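You operate a simulated robot arm through the tools that you are given. There is no shell and no other tool. Be economical: measure what you need, move in short steps, check, and stop when the job is done.

You run a simulated robot arm. Do the job below in one go: nothing can be reset, and whatever is moved stays where it is left.

## Task
Clamp the green spool, file its end smooth, fit the orange cap, then free the vise.
Fine: fine file, back on the black mat; cap after filing. What is to be rubbed or washed off counts as gone when no trace of it is left.
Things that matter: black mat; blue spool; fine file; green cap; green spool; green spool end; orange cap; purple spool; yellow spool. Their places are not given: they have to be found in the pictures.

Only the result counts: the job must be done as asked and must still hold three seconds after the hand-in. Knocking over, shifting, dropping, spilling or breaking anything else fails it. A push-on lid holds only when it is set on centred and level and pressed home; a screw cap is set on level and turned clockwise until tight.

## Robot
A 7-joint arm with a two-finger parallel gripper, fixed in place. Base frame: the origin is at the foot of the arm, x ahead of it, y to its left, z up; the work surface is at about z = 880. Units: mm, rad, N and s.
With the tool pointing down near the work surface it reaches from about 300 to 700 mm from the base axis. Its first joint turns from -1.152 to 1.152 rad. Payload 1.57 kg.
The tool frame sits at the grasp point between the pads (the TCP): z along the fingers, y along the line on which they close. The tips reach 30 mm beyond it. The gripper opens to 110 mm. The fingers are 24 mm wide and 12 mm thick; the gripper's body (48 by 112 mm) begins 78 mm behind the TCP.
Orientation is told as [roll, pitch, yaw] about the base's x, y, z axes, in that order, counted from this pose: with the fingers straight down and closing along the base's y, the tool's x points along the base's -x, its y along +y and its z along -z.

## Interface
- The arm moves only by the tool move_arm. Its argument "deltas" is a list of rows, each a list of 7 numbers: the shift along the base's x, y, z in mm, then the turn, a rotation vector about the base's x, y, z in rad, then the closure in counts, from 0 (fully open) to 255 (shut). In form: [[tx, ty, tz, ax, ay, az, hand], ...]. A call has 1 to 10 rows; each row is the pose to reach, as a shift and turn from the pose commanded when the call began. A row lasts 0.2 s, in which the tool goes at most 50 mm and 0.15 rad; a call with a longer step from one row to the next is refused whole, and so is a gripper value outside its range. Where a pose cannot be reached the arm comes as near as it can. A force on the tool above 70 N (or 10 N above the force at the start of the call, whichever is more), or a blocked arm, ends the call early, and 0.2 s more pass. The fingers move at their own pace (about 108 mm/s each) and stop on an object; they squeeze with about 37 N. The grip force told is the motor's: it shows also when the fingers shut on nothing. Time passes only in rows, and 0.2 s behind the last, so rows that repeat a pose let the fingers close. It gives the time, the measured TCP pose, the force on the tool (base axes), the opening and the grip force at its end, in the units of the frame above (readings bear some noise), with the torque about the TCP (base axes, N m) and any sound that the robot's microphone picked up.
- Cameras (640 x 400 px; columns grow to the right, rows downward): "scene" is fixed at [177.1, -400.5, 1408.8]; the picture's right is [0.67, -0.74, 0.00], its down [-0.38, -0.35, -0.86] and it looks along [0.63, 0.58, -0.52] (base axes); focal length 344 px, centre (320, 200). "wrist" rides on the gripper at [70, 16, -141] in the tool frame; the picture's right is [-0.23, 0.97, 0.00], its down [-0.86, -0.20, -0.48] and it looks along [-0.47, -0.11, 0.88] (tool axes); focal length 222 px, centre (320, 200).
- capture(camera): a new picture of that camera. No time passes.
- probe_pixels(camera, pixels): there is no depth. For up to 12 entries [column, row, z] of the newest picture of that camera ("zoom" is the newest enlarged one), the place [x, y] in the base frame at which the ray of that pixel passes the height z, good to about 3 mm. No time passes.
- enlarge(camera, box): a new picture of the part [left, top, right, bottom] of that camera's present view, enlarged. No time passes.
- job_done(): hands the job in; it is judged then, once.

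Go step by step. Measure first, check grasps and placings, and put right what went wrong. The budget is 80 turns and 46 pictures, counting those below and the enlarged ones. Unless the task says otherwise, let go and move clear before handing in, and close with one line.

The tools are called as a command line: name --pt "numbers of a row" for each row, then --argument value for the rest, lists and objects as JSON in quotes. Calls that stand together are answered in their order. move_arm: Moves the arm, as the interface text tells. Its arguments: {"type":"object","properties":{"deltas":{"type":"array"}},"required":["deltas"]} The other tools are called the same way: capture (camera) takes a picture; probe_pixels (camera, pixels) gives the place at which the rays of pixels pass given heights; enlarge (camera, box) takes an enlarged picture of a part of a camera's view; job_done () hands the job in.

At the start:

```text
time_s: 0.0
position: [455.6, 21.2, 1202.8]
tcp_rot: [-0.001, 0.0, 0.0]
wrist_force: [0.4, 0.3, 0.2]
ft_torque: [0.0, -0.01, -0.01]
finger_gap: 110.1
grip_force: 0.0
```

scene: 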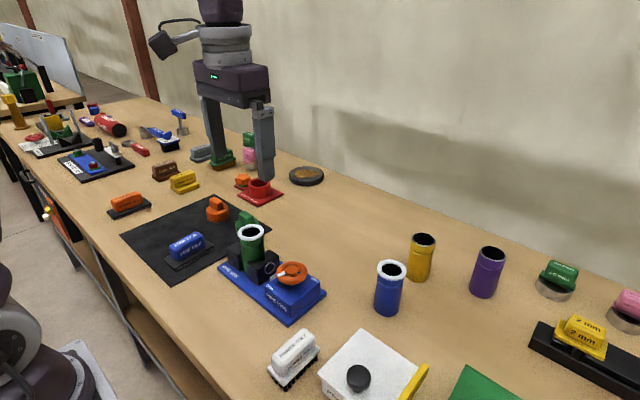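
wrist: 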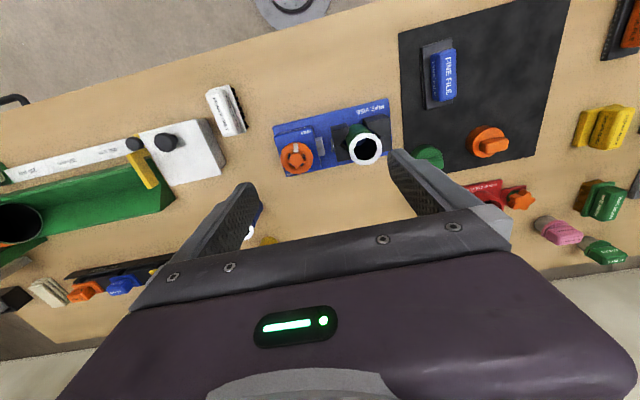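

The green spool seems to stand in the blue vise (scene 252,240), with the fine file (187,247) and an orange cap (216,208) on the black mat. I will look closer at them.

enlarge --camera "scene" --box '[120, 180, 340, 330]'

enlarge --camera "wrist" --box '[260, 20, 560, 220]'

```text
2.67 times, centred on (230, 255) of scene
```

zoom: 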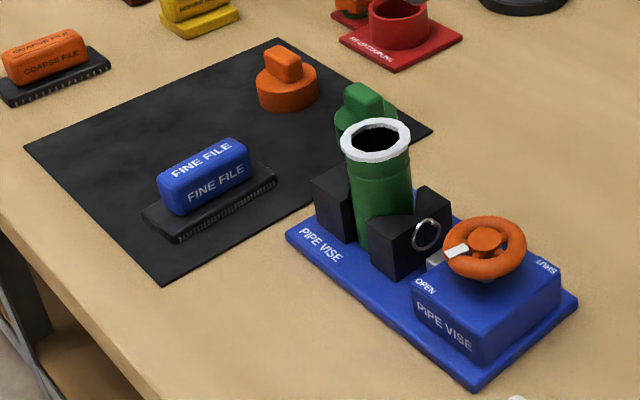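

```text
2.00 times, centred on (410, 120) of wrist
```

zoom: 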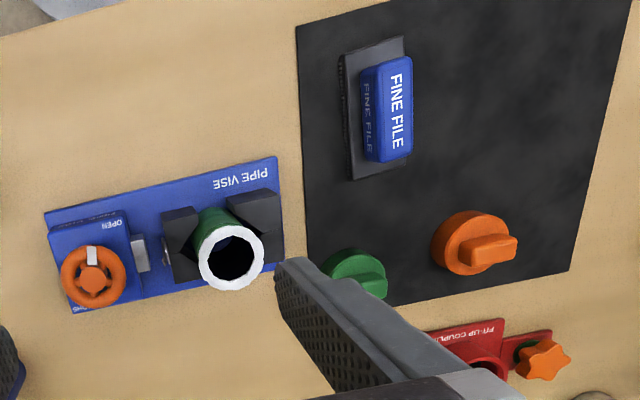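

The wheel's white mark (zoom 455,250) points to OPEN, and the green spool stands between the open jaws. I'll triangulate rim, wheel, cap and file from both cameras.

probe_pixels --camera "scene" --pixels '[[251, 232.5, 960], [251, 232.5, 1000], [251, 232.5, 1040], [292.2, 270, 920], [292.2, 270, 960], [292.2, 270, 1000], [216, 204.4, 900], [216, 204.4, 920], [216, 204.4, 940], [186, 240, 900], [186, 240, 920], [186, 240, 940]]'

probe_pixels --camera "wrist" --pixels '[[365.5, 148.5, 960], [365.5, 148.5, 1000], [365.5, 148.5, 1040], [296, 159, 920], [296, 159, 960], [296, 159, 1000], [494.5, 144, 900], [494.5, 144, 920], [494.5, 144, 940], [449, 70, 900], [449, 70, 920], [449, 70, 940]]'

```text
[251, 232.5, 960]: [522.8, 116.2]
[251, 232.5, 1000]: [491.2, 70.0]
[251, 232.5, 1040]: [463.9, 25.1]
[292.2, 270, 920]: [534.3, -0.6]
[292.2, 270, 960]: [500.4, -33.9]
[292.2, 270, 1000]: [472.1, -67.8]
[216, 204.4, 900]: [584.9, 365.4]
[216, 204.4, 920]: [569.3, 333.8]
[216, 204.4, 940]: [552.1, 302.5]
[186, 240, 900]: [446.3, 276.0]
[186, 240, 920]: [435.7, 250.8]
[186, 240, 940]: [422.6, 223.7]
```

```text
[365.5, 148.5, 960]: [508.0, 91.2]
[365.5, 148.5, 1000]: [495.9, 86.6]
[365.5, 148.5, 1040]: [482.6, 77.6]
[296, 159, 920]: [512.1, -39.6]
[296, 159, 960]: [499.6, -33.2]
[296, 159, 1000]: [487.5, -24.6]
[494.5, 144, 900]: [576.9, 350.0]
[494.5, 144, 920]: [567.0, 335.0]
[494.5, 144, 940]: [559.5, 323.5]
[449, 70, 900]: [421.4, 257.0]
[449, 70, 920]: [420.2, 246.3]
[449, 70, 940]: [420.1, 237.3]
```

Estimates: spool rim (501,88,985), wheel (500,-33,958), cap (568,335,918), file (425,243,928). I'll move closer to the wheel for a better look.

move_arm --pt "0 -20 -40 0 0 0 0" --pt "0 -40 -80 0 0 0 0" --pt "0 -55 -110 0 0 0 0"

capture --camera "wrist"

```text
time_s: 0.8
position: [457.0, -33.6, 1090.0]
tcp_rot: [0.002, 0.0, -0.001]
wrist_force: [0.2, -0.6, 1.2]
ft_torque: [0.0, -0.02, 0.02]
finger_gap: 110.2
grip_force: 0.0
```

```text
41 pictures are left
```

wrist: 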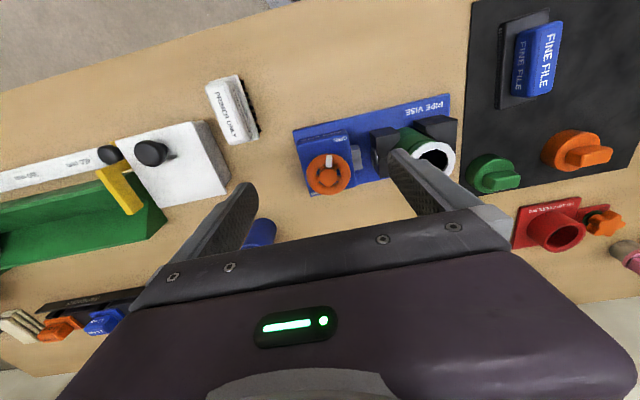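

enlarge --camera "wrist" --box '[280, 90, 480, 215]'

probe_pixels --camera "wrist" --pixels '[[328, 175, 940], [328, 175, 955], [328, 175, 970], [307, 175, 955], [350, 174, 955], [433, 159, 985], [413, 159, 985], [455, 159, 985], [433, 145, 985], [433, 177, 985]]'

```text
3.20 times, centred on (380, 152) of wrist
```

zoom: 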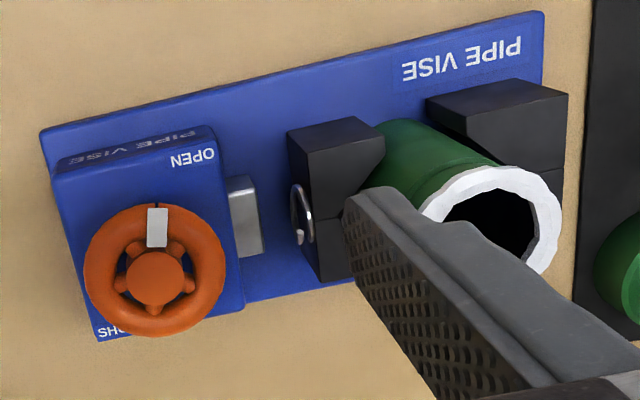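

```text
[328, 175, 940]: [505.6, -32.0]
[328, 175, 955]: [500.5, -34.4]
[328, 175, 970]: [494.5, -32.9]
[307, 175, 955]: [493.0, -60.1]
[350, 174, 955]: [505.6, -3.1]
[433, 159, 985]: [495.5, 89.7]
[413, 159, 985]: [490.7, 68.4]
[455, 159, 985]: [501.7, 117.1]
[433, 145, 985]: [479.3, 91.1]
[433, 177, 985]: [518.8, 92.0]
```

The wheel is about 57 mm wide at (500,-33,955). I'll go over it, descend with a partly closed hand, and grip it.

move_arm --pt "30 0 -20 0 0 0 70" --pt "44 0 -60 0 0 0 70" --pt "44 0 -95 0 0 0 70" --pt "44 0 -108 0 0 0 70" --pt "44 0 -115 0 0 0 70"

capture --camera "scene"

enlarge --camera "wrist" --box '[200, 60, 480, 235]'

```text
time_s: 2.0
position: [500.2, -34.0, 975.2]
tcp_rot: [0.001, 0.0, -0.001]
wrist_force: [0.6, -0.4, 0.0]
ft_torque: [-0.03, -0.01, 0.02]
finger_gap: 79.6
grip_force: 0.0
```

```text
39 pictures are left
```

scene: 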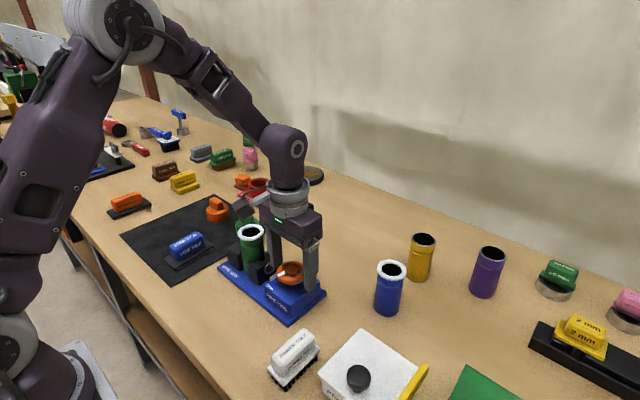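

```text
2.29 times, centred on (340, 148) of wrist
```

zoom: 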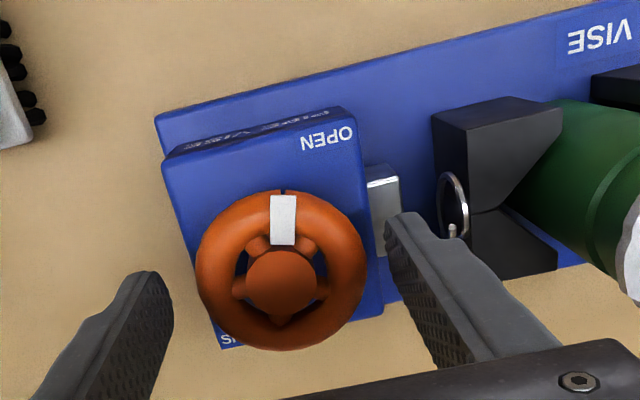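

The fingers straddle the wheel without contact. I'll check the wheel's centre against the TCP before gripping.

probe_pixels --camera "zoom" --pixels '[[282, 282, 960], [282, 282, 950], [195, 280, 950], [368, 250, 950], [283, 195, 960], [282, 350, 945]]'

```text
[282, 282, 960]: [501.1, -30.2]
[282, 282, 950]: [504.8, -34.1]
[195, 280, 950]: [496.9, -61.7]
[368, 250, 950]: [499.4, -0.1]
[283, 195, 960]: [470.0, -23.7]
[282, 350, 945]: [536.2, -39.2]
```

Centred at about (502,-32). I'll close the hand on the wheel.

move_arm --pt "2 1 -3 0 0 0 120" --pt "2 1 -3 0 0 0 255" --pt "2 1 -3 0 0 0 255"

```text
time_s: 2.8
position: [502.4, -32.7, 974.4]
tcp_rot: [0.001, 0.001, 0.001]
wrist_force: [-6.0, 12.1, 7.3]
ft_torque: [0.56, 0.24, 0.03]
finger_gap: 57.8
grip_force: 44.3
```

The wheel is held (gap 57.8). I'll turn it clockwise a bit and read the torque.

move_arm --pt "0 0 0 0 0 -0.1 255" --pt "0 0 0 0 0 -0.2 255" --pt "0 0 0 0 0 -0.3 255"

enlarge --camera "scene" --box '[210, 210, 340, 330]'

```text
time_s: 3.6
position: [501.1, -33.4, 973.9]
tcp_rot: [0.0, 0.0, -0.301]
wrist_force: [-2.5, 12.4, -1.5]
ft_torque: [0.67, 0.58, 0.19]
finger_gap: 57.5
grip_force: 44.3
```

```text
3.33 times, centred on (275, 270) of scene
```

zoom: 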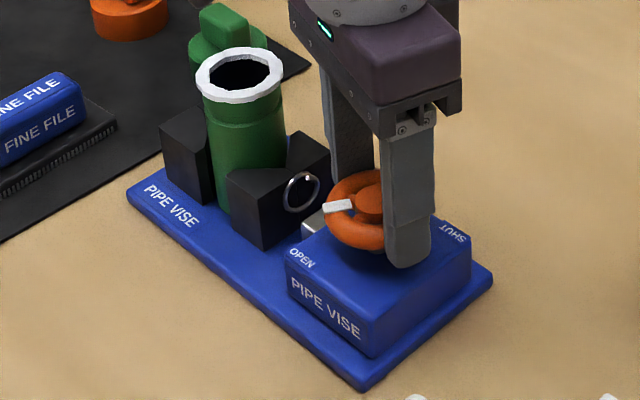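

The wheel turns with low torque. Continue clockwise.

move_arm --pt "0 0 0 0 0 -0.14 255" --pt "0 0 0 0 0 -0.28 255" --pt "0 0 0 0 0 -0.42 255" --pt "0 0 0 0 0 -0.56 255" --pt "0 0 0 0 0 -0.7 255" --pt "0 0 0 0 0 -0.84 255" --pt "0 0 0 0 0 -0.98 255" --pt "0 0 0 0 0 -1.12 255" --pt "0 0 0 0 0 -1.26 255"

enlarge --camera "scene" --box '[210, 210, 340, 330]'

```text
time_s: 5.6
position: [500.2, -34.0, 973.6]
tcp_rot: [-0.004, -0.002, -1.563]
wrist_force: [-25.4, -18.3, -12.3]
ft_torque: [-0.23, -0.13, 0.21]
finger_gap: 57.7
grip_force: 45.0
```

```text
3.33 times, centred on (275, 270) of scene
```

zoom: 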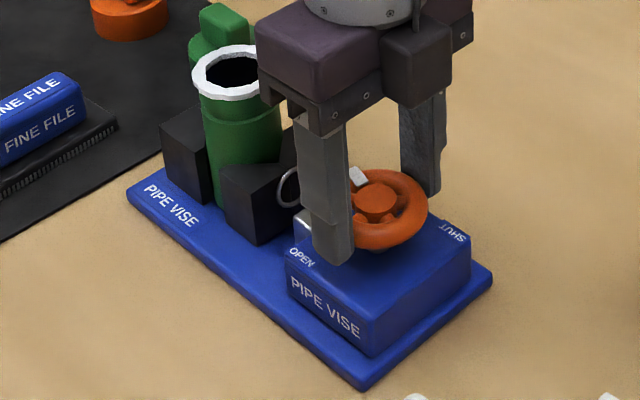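

The jaw has moved in and the spool is being pressed to the fixed jaw. Keep turning.

move_arm --pt "0.5 0.5 0 0 0 -0.14 255" --pt "1 1 0 0 0 -0.28 255" --pt "1 1 0 0 0 -0.42 255" --pt "1 1 0 0 0 -0.56 255" --pt "1 1 0 0 0 -0.7 255" --pt "1 1 0 0 0 -0.84 255" --pt "1 1 0 0 0 -0.98 255" --pt "1 1 0 0 0 -1.12 255" --pt "1 1 0 0 0 -1.26 255"

enlarge --camera "scene" --box '[210, 210, 340, 330]'

```text
time_s: 7.6
position: [500.3, -31.0, 974.4]
tcp_rot: [-0.002, -0.006, -2.822]
wrist_force: [-35.5, -12.5, 1.1]
ft_torque: [-0.37, 0.49, 0.28]
finger_gap: 57.7
grip_force: 44.6
```

```text
3.33 times, centred on (275, 270) of scene
```

zoom: 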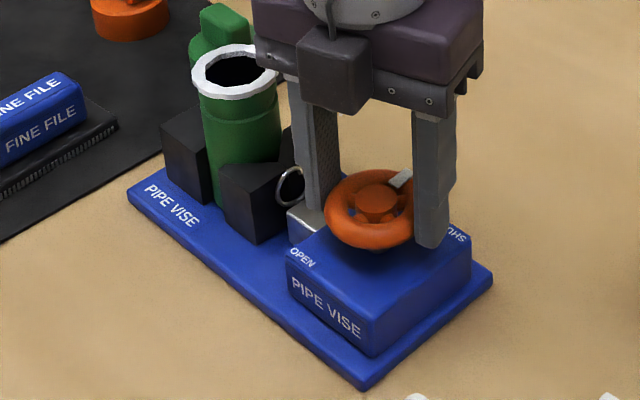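

The mark nears SHUT. I'll go a little further, easing the side load, and watch for a stop.

move_arm --pt "-2 -1 0 0 0 -0.1 255" --pt "-2 -1 0 0 0 -0.2 255" --pt "-2 -1 0 0 0 -0.3 255" --pt "-2 -1 0 0 0 -0.4 255"

enlarge --camera "scene" --box '[210, 210, 340, 330]'

```text
time_s: 8.6
position: [499.3, -32.7, 974.4]
tcp_rot: [-0.001, -0.001, 3.063]
wrist_force: [-22.2, -3.4, -13.7]
ft_torque: [0.38, -0.31, 0.27]
finger_gap: 57.8
grip_force: 45.1
```

```text
3.33 times, centred on (275, 270) of scene
```

zoom: 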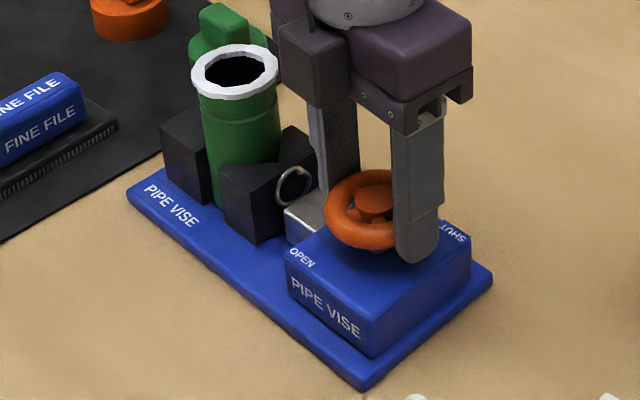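

Torque is still modest (0.27); the jaw barely changed. I'll turn further, watching torque.

move_arm --pt "-1 0 0 0 0 -0.12 255" --pt "-1 0 0 0 0 -0.24 255" --pt "-1 0 0 0 0 -0.36 255" --pt "-1 0 0 0 0 -0.48 255"

enlarge --camera "wrist" --box '[160, 20, 480, 220]'

```text
time_s: 9.6
position: [499.8, -31.7, 975.7]
tcp_rot: [-0.002, 0.005, 2.583]
wrist_force: [0.8, -2.4, 4.5]
ft_torque: [-0.24, -0.13, 1.21]
finger_gap: 60.1
grip_force: 45.0
```

```text
2.00 times, centred on (320, 120) of wrist
```

zoom: 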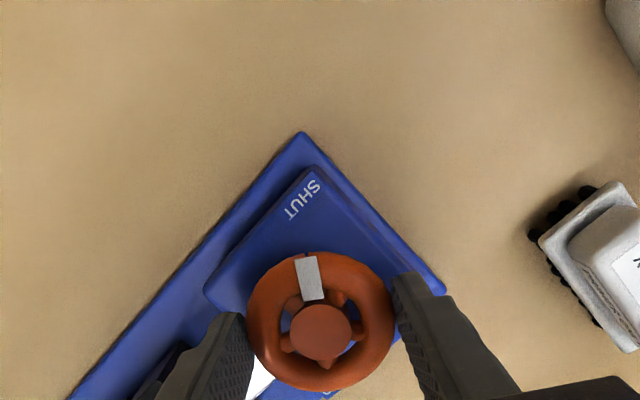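

Torque jumped to 1.2 and the mark points at SHUT: the spool is clamped. I'll let go, rise, and unwind the wrist on the way to the file.

move_arm --pt "0 0 0 0 0 0 80" --pt "0 0 0 0 0 0 80" --pt "0 0 30 0 0 0 80" --pt "0 0 75 0 0 0 80" --pt "0 0 120 0 0 0.14 80" --pt "0 0 160 0 0 0.28 80" --pt "-15 20 170 0 0 0.42 60" --pt "-30 50 170 0 0 0.56 60" --pt "-45 80 170 0 0 0.7 60" --pt "-60 110 170 0 0 0.84 60"

move_arm --pt "-10 10 0 0 0 0.14 60" --pt "-20 20 0 0 0 0.28 60" --pt "-30 30 0 0 0 0.42 60" --pt "-40 50 0 0 0 0.56 60" --pt "-50 70 0 0 0 0.7 60" --pt "-60 90 0 0 0 0.84 60" --pt "-70 100 0 0 0 0.98 60" --pt "-70 110 0 0 0 1.12 60" --pt "-70 120 0 0 0 1.26 60" --pt "-70 130 0 0 0 1.4 60"

move_arm --pt "0 0 0 0 0 0.14 60" --pt "0 0 0 0 0 0.28 60" --pt "0 0 0 0 0 0.42 60" --pt "0 0 0 0 0 0.56 60" --pt "0 0 0 0 0 0.7 60" --pt "0 0 0 0 0 0.84 60" --pt "0 0 0 0 0 0.98 60" --pt "0 0 0 0 0 1.12 60" --pt "0 0 0 0 0 1.26 60" --pt "0 0 0 0 0 1.4 60"

capture --camera "wrist"

enlarge --camera "scene" --box '[150, 180, 340, 330]'

```text
time_s: 11.8
position: [440.5, 78.6, 1144.1]
tcp_rot: [0.001, 0.001, -2.858]
wrist_force: [0.4, 0.0, 0.2]
ft_torque: [0.0, 0.01, -0.01]
finger_gap: 84.3
grip_force: 0.0
```

```text
time_s: 14.0
position: [369.1, 207.2, 1144.2]
tcp_rot: [0.0, -0.002, -1.457]
wrist_force: [-1.3, 0.0, -0.1]
ft_torque: [0.0, 0.0, -0.03]
finger_gap: 84.0
grip_force: 0.0
```

```text
time_s: 16.2
position: [370.9, 208.8, 1144.1]
tcp_rot: [0.0, 0.0, -0.056]
wrist_force: [-0.7, 0.1, 0.8]
ft_torque: [-0.02, 0.0, 0.02]
finger_gap: 83.9
grip_force: 0.0
```

```text
32 pictures are left
```

wrist: 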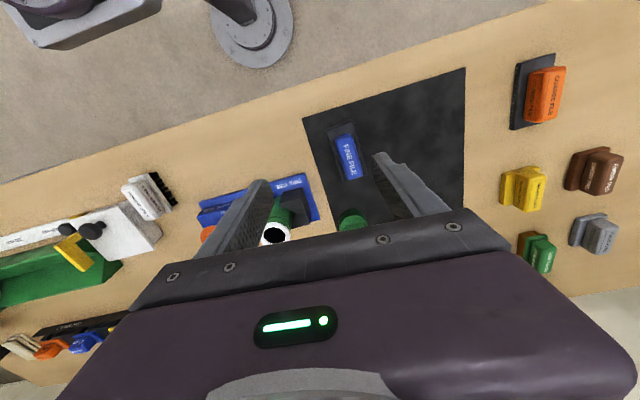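

```text
2.67 times, centred on (245, 255) of scene
```

zoom: 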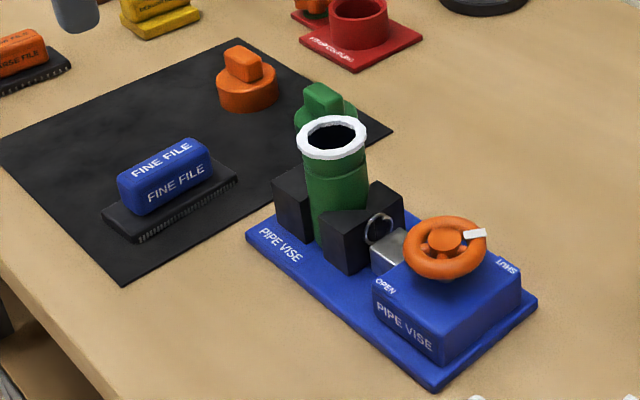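

The wheel mark sits at SHUT and the spool is gripped. Now the file: enlarge and measure.

enlarge --camera "wrist" --box '[260, 90, 420, 215]'

```text
3.20 times, centred on (340, 152) of wrist
```

zoom: 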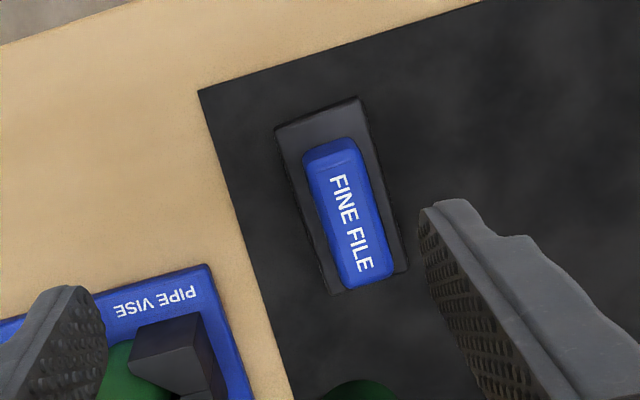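

I'll probe the file's handle and plate corners.

probe_pixels --camera "zoom" --pixels '[[349, 215, 915], [349, 215, 930], [349, 215, 945], [328, 146, 930], [372, 280, 930], [310, 215, 930], [372, 205, 930], [275, 130, 893], [358, 97, 893], [407, 268, 893], [333, 293, 893]]'

probe_pixels --camera "scene" --pixels '[[187, 239.5, 915], [187, 239.5, 930], [187, 239.5, 945], [187, 245, 920], [163.5, 259, 885], [177, 270, 880], [213, 246, 880], [200, 239, 890]]'

```text
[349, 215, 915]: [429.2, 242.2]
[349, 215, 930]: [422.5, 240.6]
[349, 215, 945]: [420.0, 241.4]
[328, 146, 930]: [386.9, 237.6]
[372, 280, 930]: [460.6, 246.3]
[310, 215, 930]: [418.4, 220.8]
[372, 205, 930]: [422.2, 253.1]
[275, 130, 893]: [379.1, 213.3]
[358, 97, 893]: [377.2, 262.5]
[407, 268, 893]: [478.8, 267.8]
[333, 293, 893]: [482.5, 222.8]
```

```text
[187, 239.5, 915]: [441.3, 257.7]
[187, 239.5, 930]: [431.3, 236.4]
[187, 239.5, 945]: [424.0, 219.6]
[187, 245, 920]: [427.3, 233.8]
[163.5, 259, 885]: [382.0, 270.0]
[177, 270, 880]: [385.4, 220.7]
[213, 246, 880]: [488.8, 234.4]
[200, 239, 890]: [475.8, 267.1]
```

File: handle about 30 mm wide, centre (426,242), top ~928, turned about 0.06 rad. I'll go down around the handle.

move_arm --pt "20 12 -45 0 0 0.06 80" --pt "40 25 -90 0 0 0.115 80" --pt "55 33 -135 0 0 0.115 80" --pt "55 33 -175 0 0 0.115 80" --pt "55 33 -200 0 0 0.115 80" --pt "55 33 -208 0 0 0.115 80"

enlarge --camera "wrist" --box '[200, 80, 440, 230]'

enlarge --camera "scene" --box '[120, 180, 310, 300]'

```text
refused: row 1 steps farther than a row can; nothing moved
```

```text
2.67 times, centred on (320, 155) of wrist
```

zoom: 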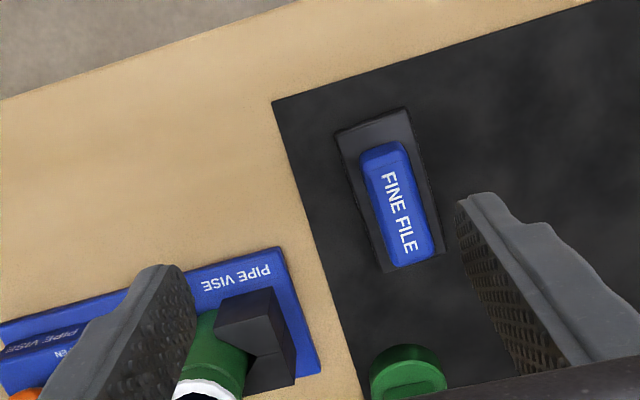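

```text
3.33 times, centred on (215, 240) of scene
```

zoom: 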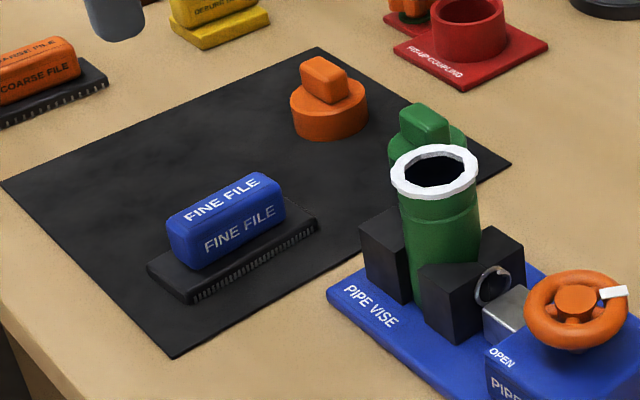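

The call was refused (first step over 50 mm); I'll repeat with smaller steps.

move_arm --pt "18 11 -40 0 0 0.06 80" --pt "36 22 -80 0 0 0.115 80" --pt "55 33 -120 0 0 0.115 80" --pt "55 33 -160 0 0 0.115 80" --pt "55 33 -195 0 0 0.115 80" --pt "55 33 -208 0 0 0.115 80"

enlarge --camera "wrist" --box '[200, 80, 440, 230]'

enlarge --camera "scene" --box '[120, 180, 310, 300]'

```text
time_s: 17.6
position: [425.2, 240.1, 935.6]
tcp_rot: [0.001, 0.001, 0.055]
wrist_force: [-0.4, -0.5, 0.6]
ft_torque: [0.03, 0.0, -0.01]
finger_gap: 75.5
grip_force: 0.0
```

```text
2.67 times, centred on (320, 155) of wrist
```

zoom: 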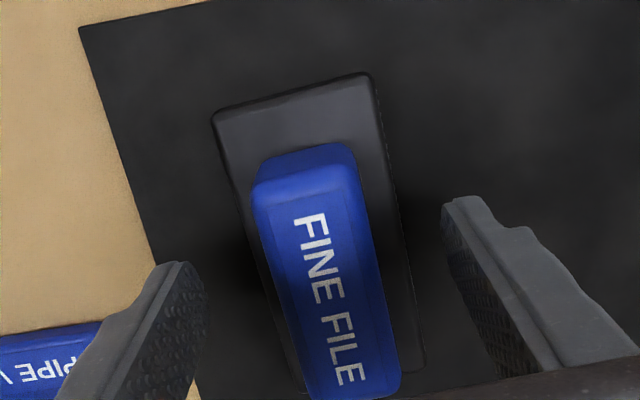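

```text
3.33 times, centred on (215, 240) of scene
```

zoom: 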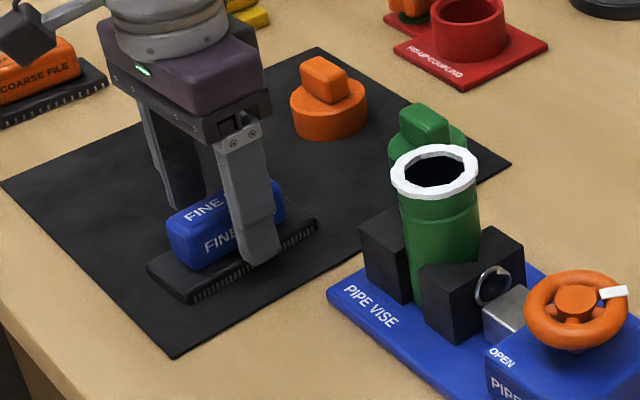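

The fingers straddle the handle, with no contact. Close on it and lift slightly.

move_arm --pt "0 1 -1 0 0 0 150" --pt "0 1 -1 0 0 0 255" --pt "0 1 -1 0 0 0 255" --pt "0 1 10 0 0 0 255" --pt "0 1 40 0 0 0 255" --pt "0 1 85 0 0 0 255" --pt "0 1 130 0 0 0 255"

enlarge --camera "scene" --box '[120, 140, 310, 260]'

enlarge --camera "wrist" --box '[200, 80, 440, 230]'

```text
time_s: 19.2
position: [425.5, 242.8, 1065.6]
tcp_rot: [0.0, 0.0, 0.056]
wrist_force: [-0.5, -0.2, -3.7]
ft_torque: [0.02, 0.0, 0.0]
finger_gap: 29.5
grip_force: 37.2
```

```text
3.33 times, centred on (215, 200) of scene
```

zoom: 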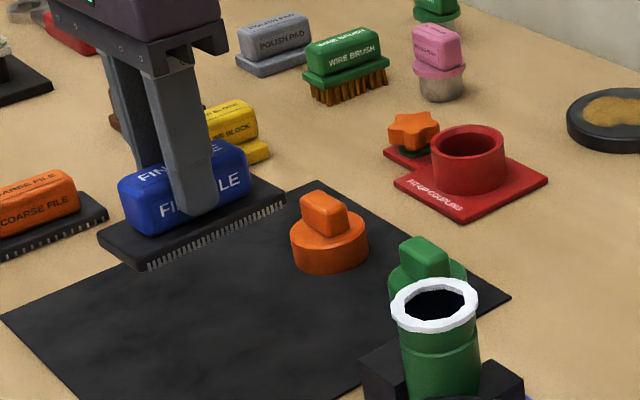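

```text
2.67 times, centred on (320, 155) of wrist
```

zoom: 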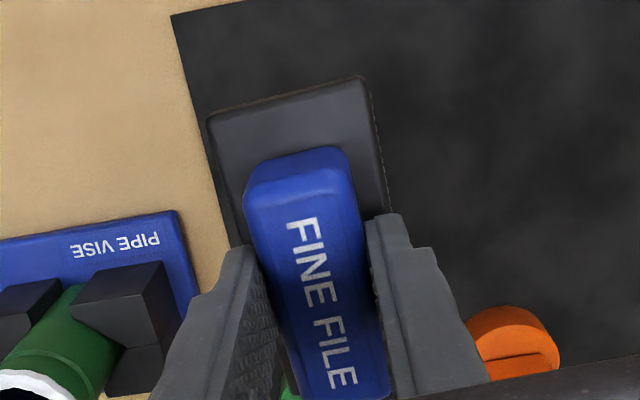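

The file is held level (gap 29.5); its bottom is about 53 mm under the TCP. Now probe the clamped rim's centre (scene 249,231.5).

probe_pixels --camera "scene" --pixels '[[249.2, 231.5, 980], [249.2, 231.5, 985], [249.2, 231.5, 990]]'

move_arm --pt "10 -20 10 0 0 0 255" --pt "25 -50 20 0 0 0 255" --pt "40 -85 20 0 0 0 255" --pt "55 -120 20 0 0 0 255" --pt "72 -147 20 0 0 0 255"

enlarge --camera "scene" --box '[190, 160, 320, 260]'

```text
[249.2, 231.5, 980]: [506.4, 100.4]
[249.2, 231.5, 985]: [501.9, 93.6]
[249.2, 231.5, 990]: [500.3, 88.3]
```

```text
time_s: 20.4
position: [496.8, 95.9, 1084.4]
tcp_rot: [0.0, 0.0, 0.056]
wrist_force: [0.2, 0.6, -2.7]
ft_torque: [0.04, 0.02, -0.01]
finger_gap: 29.5
grip_force: 37.2
```

```text
4.00 times, centred on (255, 210) of scene
```

zoom: 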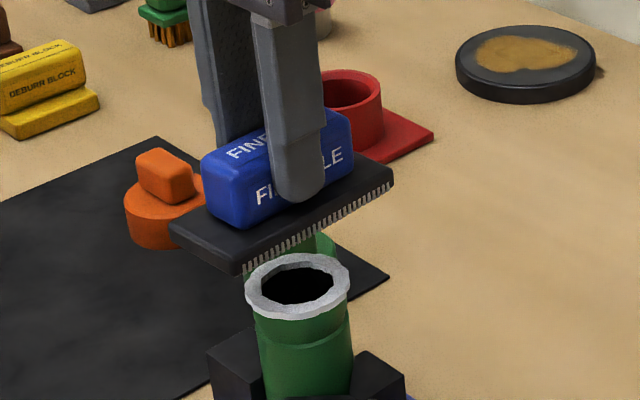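

The plate hangs over the rim. I'll lower slowly until contact.

move_arm --pt "0 -2 -20 0 0 0 255" --pt "0 -2 -36 0 0 0 255" --pt "0 -2 -39 0 0 0 255" --pt "0 -2 -41 0 0 0 255" --pt "0 -2 -43 0 0 0 255"

```text
time_s: 21.6
position: [495.8, 91.3, 1043.0]
tcp_rot: [0.0, 0.001, 0.056]
wrist_force: [-0.3, -1.0, 2.4]
ft_torque: [-0.05, 0.1, 0.03]
finger_gap: 29.5
grip_force: 36.9
```

There are first signs of contact (Fz -3 to +2.4). I'll press a little more.

move_arm --pt "0 0 -1 0 0 0 255" --pt "0 0 -2 0 0 0 255" --pt "0 0 -2 0 0 0 255"

```text
time_s: 22.4
position: [496.4, 90.9, 1041.7]
tcp_rot: [0.0, -0.004, 0.056]
wrist_force: [-2.1, -5.8, 31.9]
ft_torque: [-0.12, -0.04, -0.04]
finger_gap: 29.7
grip_force: 37.3
```

Firm contact (32 N). I'll ease a bit and stroke along x.

move_arm --pt "10 0 0.5 0 0 0 255" --pt "22 0 0.5 0 0 0 255" --pt "8 0 0.5 0 0 0 255" --pt "-8 0 0.5 0 0 0 255" --pt "-22 0 0.5 0 0 0 255" --pt "-8 0 0.5 0 0 0 255" --pt "8 0 0.5 0 0 0 255" --pt "22 0 0.5 0 0 0 255" --pt "8 0 0.5 0 0 0 255" --pt "0 0 0.5 0 0 0 255"

enlarge --camera "scene" --box '[190, 180, 320, 280]'

```text
time_s: 24.6
position: [497.9, 92.2, 1042.0]
tcp_rot: [0.0, 0.0, 0.057]
wrist_force: [0.6, -0.6, -3.0]
ft_torque: [-0.01, 0.02, 0.01]
finger_gap: 29.4
grip_force: 37.0
```

```text
4.00 times, centred on (255, 230) of scene
```

zoom: 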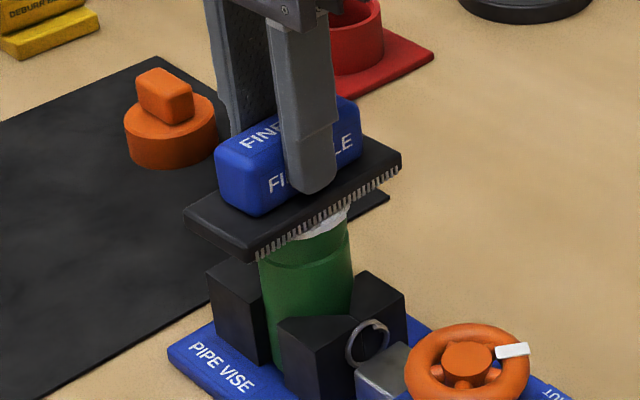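

The contact is gone at the end (Fz -3), so the file slipped up a little or the burr is wearing off; the rim looks partly cleared. I'll press again and stroke.

move_arm --pt "0 0 -1 0 0 0 255" --pt "0 0 -1.5 0 0 0 255" --pt "0 0 -1.5 0 0 0 255"

```text
time_s: 25.4
position: [496.6, 92.1, 1040.9]
tcp_rot: [0.001, -0.001, 0.057]
wrist_force: [-6.8, -0.7, 25.3]
ft_torque: [-0.02, 0.85, -0.02]
finger_gap: 29.6
grip_force: 37.0
```

move_arm --pt "12 -4 -0.3 0 0 0 255" --pt "24 -4 -0.3 0 0 0 255" --pt "8 -4 -0.3 0 0 0 255" --pt "-8 -4 -0.3 0 0 0 255" --pt "-24 -4 -0.3 0 0 0 255" --pt "-24 5 -0.3 0 0 0 255" --pt "-8 5 -0.3 0 0 0 255" --pt "8 5 -0.3 0 0 0 255" --pt "24 5 -0.3 0 0 0 255" --pt "0 0 -0.3 0 0 0 255"

move_arm --pt "12 -6 -0.7 0 0 0 255" --pt "24 -6 -0.7 0 0 0 255" --pt "8 -6 -0.7 0 0 0 255" --pt "-8 -6 -0.7 0 0 0 255" --pt "-24 -6 -0.7 0 0 0 255" --pt "-24 7 -0.7 0 0 0 255" --pt "-8 7 -0.7 0 0 0 255" --pt "8 7 -0.7 0 0 0 255" --pt "24 7 -0.7 0 0 0 255" --pt "0 0 -0.7 0 0 0 255"

```text
time_s: 27.6
position: [498.5, 91.4, 1040.2]
tcp_rot: [0.001, -0.007, 0.059]
wrist_force: [9.9, 2.4, 25.6]
ft_torque: [-0.07, 0.06, 0.03]
finger_gap: 29.4
grip_force: 37.3
```

```text
time_s: 29.8
position: [497.0, 93.8, 1038.8]
tcp_rot: [0.001, 0.003, 0.056]
wrist_force: [0.4, -0.7, -3.2]
ft_torque: [-0.01, 0.01, 0.0]
finger_gap: 29.5
grip_force: 36.5
```

I'll lift and look at the rim and the file in hand.

move_arm --pt "0 5 30 0 0 0 255" --pt "0 30 60 0 0 0 255" --pt "0 70 60 0 0 0 255"

enlarge --camera "scene" --box '[190, 160, 320, 260]'

```text
time_s: 30.6
position: [496.7, 161.2, 1099.6]
tcp_rot: [0.001, 0.0, 0.055]
wrist_force: [0.5, -0.5, -3.4]
ft_torque: [0.0, 0.02, -0.02]
finger_gap: 29.5
grip_force: 36.9
```

```text
4.00 times, centred on (255, 210) of scene
```

zoom: 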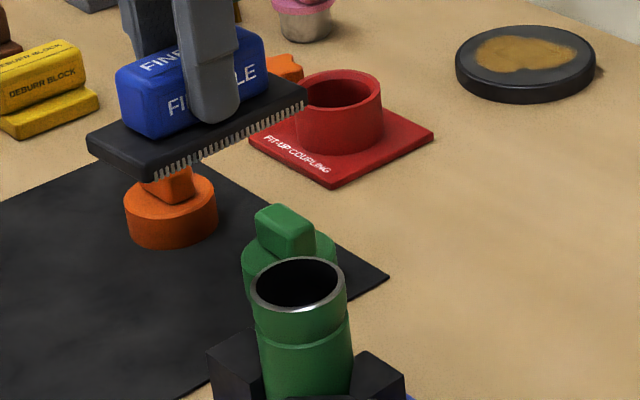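

The white crust is gone; a bright patch remains at the near rim (zoom 312,307), either metal glint or residue. I'll look closer.

enlarge --camera "scene" --box '[233, 214, 283, 245]'

enlarge --camera "wrist" --box '[100, 80, 420, 280]'

```text
12.80 times, centred on (258, 230) of scene
```

zoom: 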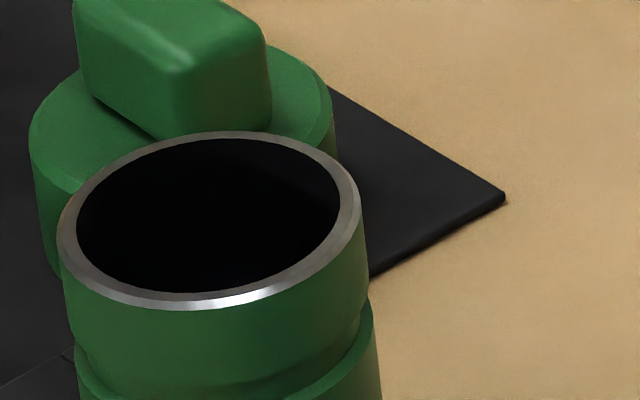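

```text
2.00 times, centred on (260, 180) of wrist
```

zoom: 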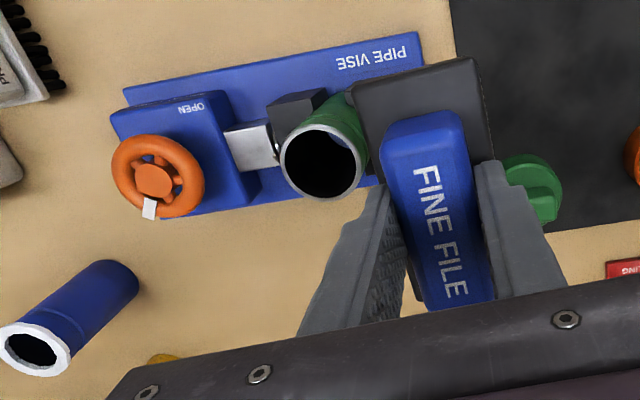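

The rim is clean bare metal with just a glint. Now return the file to its old spot on the black mat.

move_arm --pt "-25 28 0 0 0 0 255" --pt "-50 56 0 0 0 0 255" --pt "-71 82 -20 0 0 0 255" --pt "-71 82 -65 0 0 0 255" --pt "-71 82 -110 0 0 0 255" --pt "-71 82 -145 0 0 0 255" --pt "-71 82 -158 0 0 0 255" --pt "-71 82 -161 0 0 0 255" --pt "-71 82 -163 0 0 0 255"

```text
time_s: 32.6
position: [423.8, 245.2, 936.9]
tcp_rot: [0.0, -0.001, 0.055]
wrist_force: [0.1, -0.7, -3.5]
ft_torque: [0.0, 0.0, 0.0]
finger_gap: 29.7
grip_force: 36.7
```

move_arm --pt "0 0 -1.5 0 0 0 255" --pt "0 0 -3 0 0 0 255" --pt "0 0 -4 0 0 0 255"

```text
time_s: 33.4
position: [425.8, 245.2, 932.3]
tcp_rot: [0.0, 0.0, 0.056]
wrist_force: [0.2, -0.2, -3.2]
ft_torque: [0.0, 0.04, 0.03]
finger_gap: 29.2
grip_force: 36.5
```

move_arm --pt "0 0 -1 0 0 0 255" --pt "0 0 -2 0 0 0 255" --pt "0 0 -2.5 0 0 0 255"

```text
time_s: 34.2
position: [425.5, 243.8, 928.9]
tcp_rot: [0.0, 0.0, 0.057]
wrist_force: [-0.3, -1.0, -0.1]
ft_torque: [0.06, -0.11, -0.05]
finger_gap: 29.2
grip_force: 37.2
```

The file just touches the mat (Fz -3.2 to -0.1). Release and rise.

move_arm --pt "0 0 -0.5 0 0 0 80" --pt "0 0 -0.5 0 0 0 80" --pt "0 0 30 0 0 0 80" --pt "0 0 75 0 0 0 60" --pt "15 20 120 0 0 0 60" --pt "40 50 140 0 0 0 60" --pt "60 70 140 0 0 0 60"

capture --camera "wrist"

enlarge --camera "scene" --box '[120, 180, 310, 300]'

```text
refused: row 5 steps farther than a row can; nothing moved
```

```text
18 pictures are left
```

wrist: 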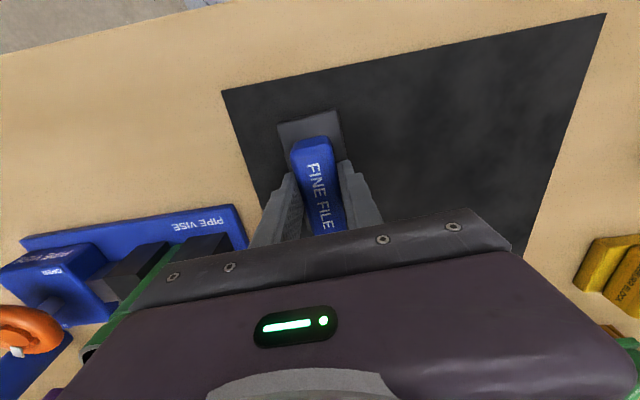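

```text
3.33 times, centred on (215, 240) of scene
```

zoom: 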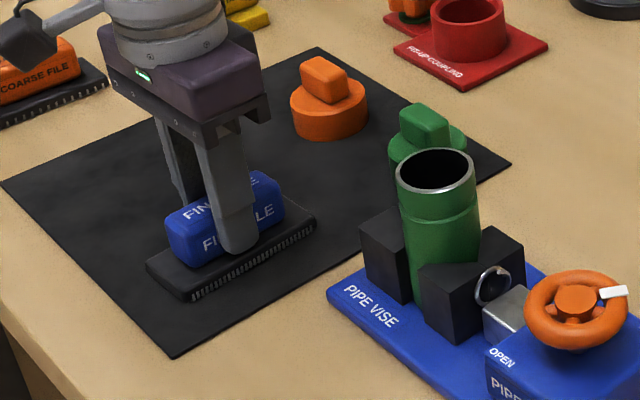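

The row limit was hit; the file is still held at the mat. I'll redo the release and go towards the cap.

move_arm --pt "0 0 -0.5 0 0 0 80" --pt "0 0 -0.5 0 0 0 80" --pt "0 0 30 0 0 0 80" --pt "0 0 75 0 0 0 60" --pt "10 20 110 0 0 0 60" --pt "35 50 130 0 0 0 60" --pt "60 75 140 0 0 0 60" --pt "80 90 140 0 0 0 60"

capture --camera "wrist"

```text
time_s: 36.0
position: [507.6, 334.5, 1069.5]
tcp_rot: [0.0, 0.002, 0.055]
wrist_force: [0.1, -0.8, -0.5]
ft_torque: [0.02, -0.02, 0.02]
finger_gap: 84.2
grip_force: 0.1
```

```text
16 pictures are left
```

wrist: 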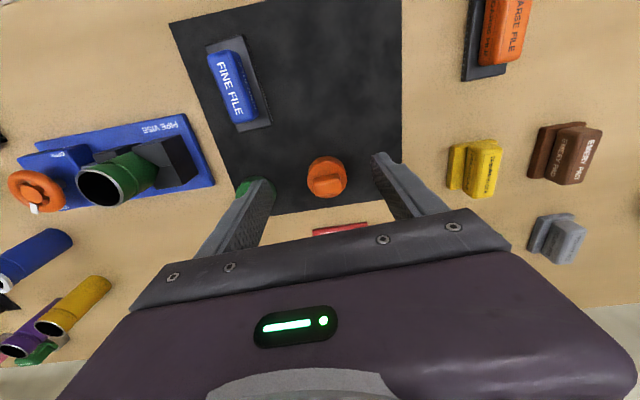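

The file is back on the mat. Now a close look at the cap (327,178).

enlarge --camera "wrist" --box '[287, 150, 367, 200]'

probe_pixels --camera "zoom" --pixels '[[320, 200, 900]]'

```text
8.00 times, centred on (327, 175) of wrist
```

zoom: 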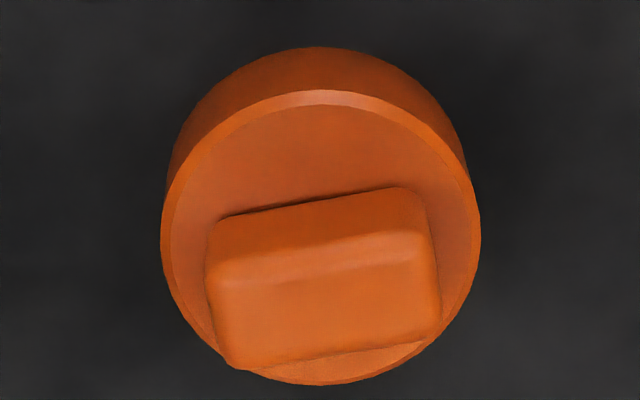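

```text
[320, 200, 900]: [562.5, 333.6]
```

I'll probe the disc and handle from this zoom and the handle's top in the scene view.

probe_pixels --camera "zoom" --pixels '[[320, 237, 905], [320, 237, 910], [162, 237, 905], [480, 237, 905], [320, 90, 905], [320, 384, 905], [328, 300, 925], [328, 300, 930], [228, 325, 925], [432, 272, 925], [322, 262, 925], [335, 340, 925]]'

probe_pixels --camera "scene" --pixels '[[216, 199, 920], [216, 199, 925], [216, 199, 930], [216, 199, 935], [217.7, 221.7, 880], [217.7, 221.7, 884], [217.7, 214.5, 900], [217.7, 214.5, 905], [217.7, 214.5, 910]]'

```text
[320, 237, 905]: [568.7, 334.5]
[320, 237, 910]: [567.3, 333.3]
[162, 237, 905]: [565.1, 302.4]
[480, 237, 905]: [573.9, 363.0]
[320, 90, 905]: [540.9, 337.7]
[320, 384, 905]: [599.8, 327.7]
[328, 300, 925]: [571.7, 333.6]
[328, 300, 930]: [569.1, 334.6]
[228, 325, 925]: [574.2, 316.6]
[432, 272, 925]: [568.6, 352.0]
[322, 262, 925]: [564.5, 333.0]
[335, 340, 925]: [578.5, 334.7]
```

```text
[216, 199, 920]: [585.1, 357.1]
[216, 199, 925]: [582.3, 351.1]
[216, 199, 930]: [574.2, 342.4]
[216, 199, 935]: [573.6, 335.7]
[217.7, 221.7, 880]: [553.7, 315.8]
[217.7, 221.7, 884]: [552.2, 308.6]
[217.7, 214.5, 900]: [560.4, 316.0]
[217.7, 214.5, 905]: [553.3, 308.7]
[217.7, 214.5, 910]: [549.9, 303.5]
```

Cap: disc 60 mm at (569,334), handle 37×18 mm turned 0.15 rad from y, top about 932. I'll turn the hand to yaw -1.42 above it.

move_arm --pt "10 0 0 0 0 -0.1475 80" --pt "20 0 0 0 0 -0.295 100" --pt "30 0 0 0 0 -0.4425 100" --pt "40 0 0 0 0 -0.59 100" --pt "50 0 0 0 0 -0.7375 100" --pt "61 0 0 0 0 -0.885 100" --pt "61.5 0 -20 0 0 -1.0325 100" --pt "61.5 0 -40 0 0 -1.18 100" --pt "61.5 0 -60 0 0 -1.3275 100" --pt "61.5 0 -85 0 0 -1.475 100"

capture --camera "wrist"

```text
time_s: 38.2
position: [567.3, 334.2, 984.4]
tcp_rot: [0.0, 0.0, -1.421]
wrist_force: [-0.3, 0.0, -0.9]
ft_torque: [0.02, 0.01, 0.03]
finger_gap: 66.6
grip_force: 0.1
out of reach, approached as far as the arm can: row 6
```

```text
14 pictures are left
```

wrist: 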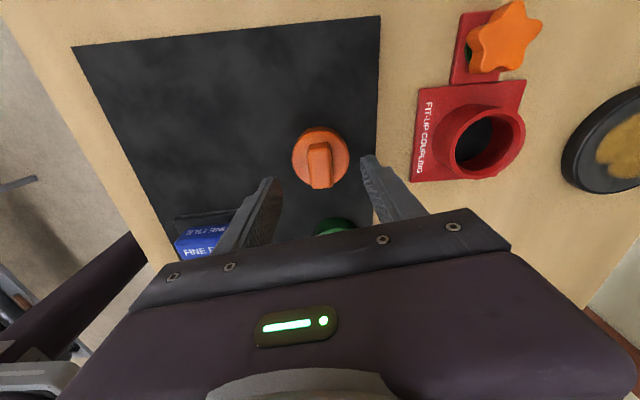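

Aligned; I'll descend to TCP z≈938 and close on the handle.

move_arm --pt "1 0 -25 0 0 0 100" --pt "1 0 -42 0 0 0 100" --pt "1 0 -46 0 0 0 100" --pt "1 0 -46 0 0 0 200" --pt "1 0 -46 0 0 0 255" --pt "1 0 -46 0 0 0 255"

enlarge --camera "wrist" --box '[240, 80, 400, 180]'

```text
time_s: 39.6
position: [568.2, 335.0, 939.5]
tcp_rot: [0.001, 0.0, -1.418]
wrist_force: [2.8, -0.1, 6.0]
ft_torque: [0.09, -0.03, -0.02]
finger_gap: 20.8
grip_force: 34.5
```

```text
4.00 times, centred on (320, 130) of wrist
```

zoom: 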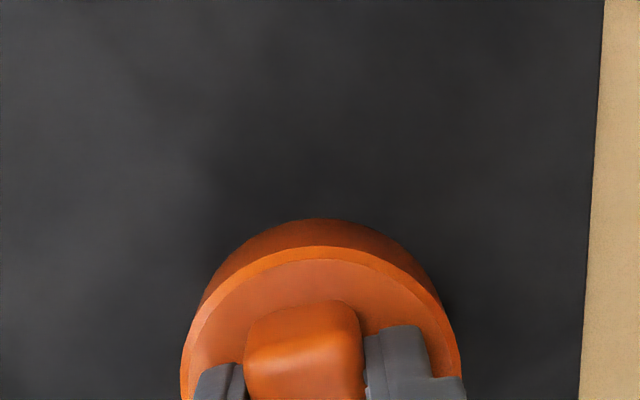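

The handle is held (gap 20.8) with the fingertips at the disc top. Lift and carry the cap to above the spool (500,89).

move_arm --pt "0 0 10 0 0 0 255" --pt "0 0 55 0 0 0 255" --pt "0 0 100 0 0 0 255" --pt "0 0 145 0 0 0 255" --pt "-12 -45 145 0 0 0 255" --pt "-25 -90 145 0 0 0 255" --pt "-38 -135 145 0 0 0 255" --pt "-50 -180 145 0 0 0 255" --pt "-60 -215 145 0 0 0 255" --pt "-68 -246 145 0 0 0 255"

move_arm --pt "0 0 -15 0 0 0 255" --pt "0 0 -25 0 0 0 255"

enlarge --camera "scene" --box '[210, 190, 290, 240]'

enlarge --camera "wrist" --box '[240, 80, 400, 180]'

```text
time_s: 41.8
position: [556.8, 326.5, 1084.3]
tcp_rot: [0.002, -0.001, -1.418]
wrist_force: [-0.8, 0.9, -0.1]
ft_torque: [0.01, -0.01, -0.01]
finger_gap: 20.6
grip_force: 34.1
out of reach, approached as far as the arm can: row 4, 5, 6, 7, 8, 9, 10
```

```text
time_s: 42.4
position: [551.4, 331.4, 1058.3]
tcp_rot: [0.0, -0.001, -1.419]
wrist_force: [0.5, -0.2, 0.7]
ft_torque: [-0.03, 0.03, 0.0]
finger_gap: 20.7
grip_force: 34.7
```

```text
8.00 times, centred on (250, 215) of scene
```

zoom: 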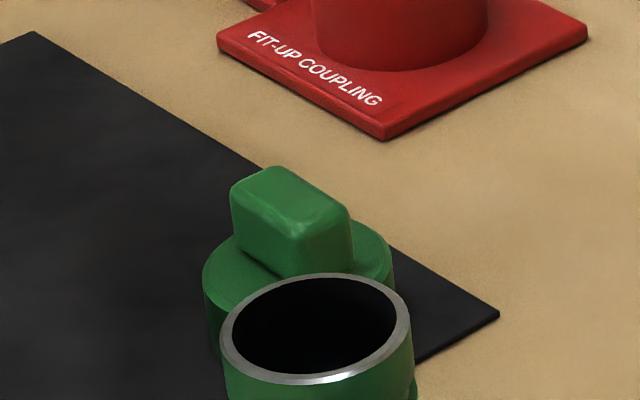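

```text
4.00 times, centred on (320, 130) of wrist
```

zoom: 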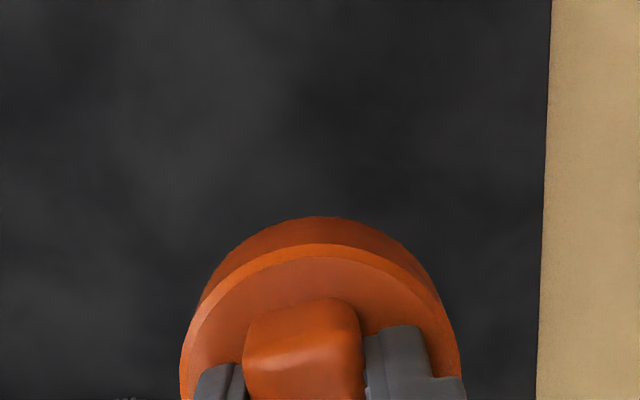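

The arm stalled at its reach limit while raised; the cap is still held. I'll see where the commanded pose is with a null row.

move_arm --pt "0 0 0 0 0 0 255"

```text
time_s: 42.8
position: [552.3, 329.7, 1058.2]
tcp_rot: [0.0, -0.001, -1.421]
wrist_force: [1.2, -0.4, -0.3]
ft_torque: [0.0, 0.01, 0.0]
finger_gap: 20.7
grip_force: 34.2
```

The commanded pose equals the attained one. I'll move inwards gently.

move_arm --pt "-15 -25 -10 0 0 0 255" --pt "-30 -50 -10 0 0 0 255" --pt "-40 -80 -5 0 0 0 255"

```text
time_s: 43.6
position: [508.8, 255.0, 1055.0]
tcp_rot: [0.0, 0.0, -1.419]
wrist_force: [-0.8, -0.6, 0.4]
ft_torque: [0.01, 0.02, 0.0]
finger_gap: 20.7
grip_force: 34.1
```

Moving again. Up a bit and on to above the spool.

move_arm --pt "0 0 25 0 0 0 255" --pt "-2 -40 25 0 0 0 255" --pt "-4 -80 25 0 0 0 255" --pt "-6 -125 25 0 0 0 255" --pt "-8.5 -166 25 0 0 0 255" --pt "-8.5 -166 5 0 0 0 255"

enlarge --camera "scene" --box '[210, 190, 290, 240]'

enlarge --camera "wrist" --box '[240, 80, 400, 180]'

```text
time_s: 45.0
position: [498.6, 91.2, 1059.9]
tcp_rot: [0.001, 0.001, -1.418]
wrist_force: [-0.5, 0.0, -0.9]
ft_torque: [-0.04, 0.01, 0.0]
finger_gap: 20.8
grip_force: 34.2
```

```text
8.00 times, centred on (250, 215) of scene
```

zoom: 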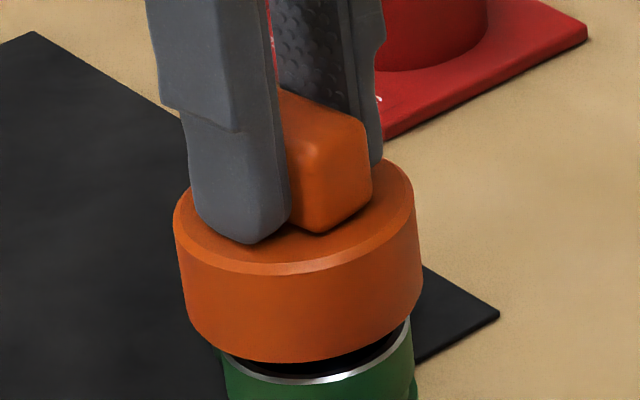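

```text
4.00 times, centred on (320, 130) of wrist
```

zoom: 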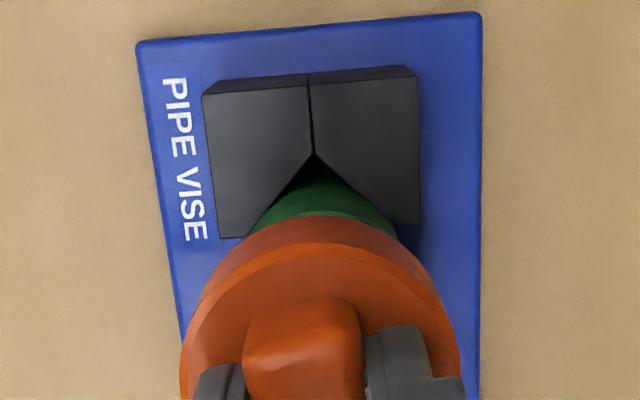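

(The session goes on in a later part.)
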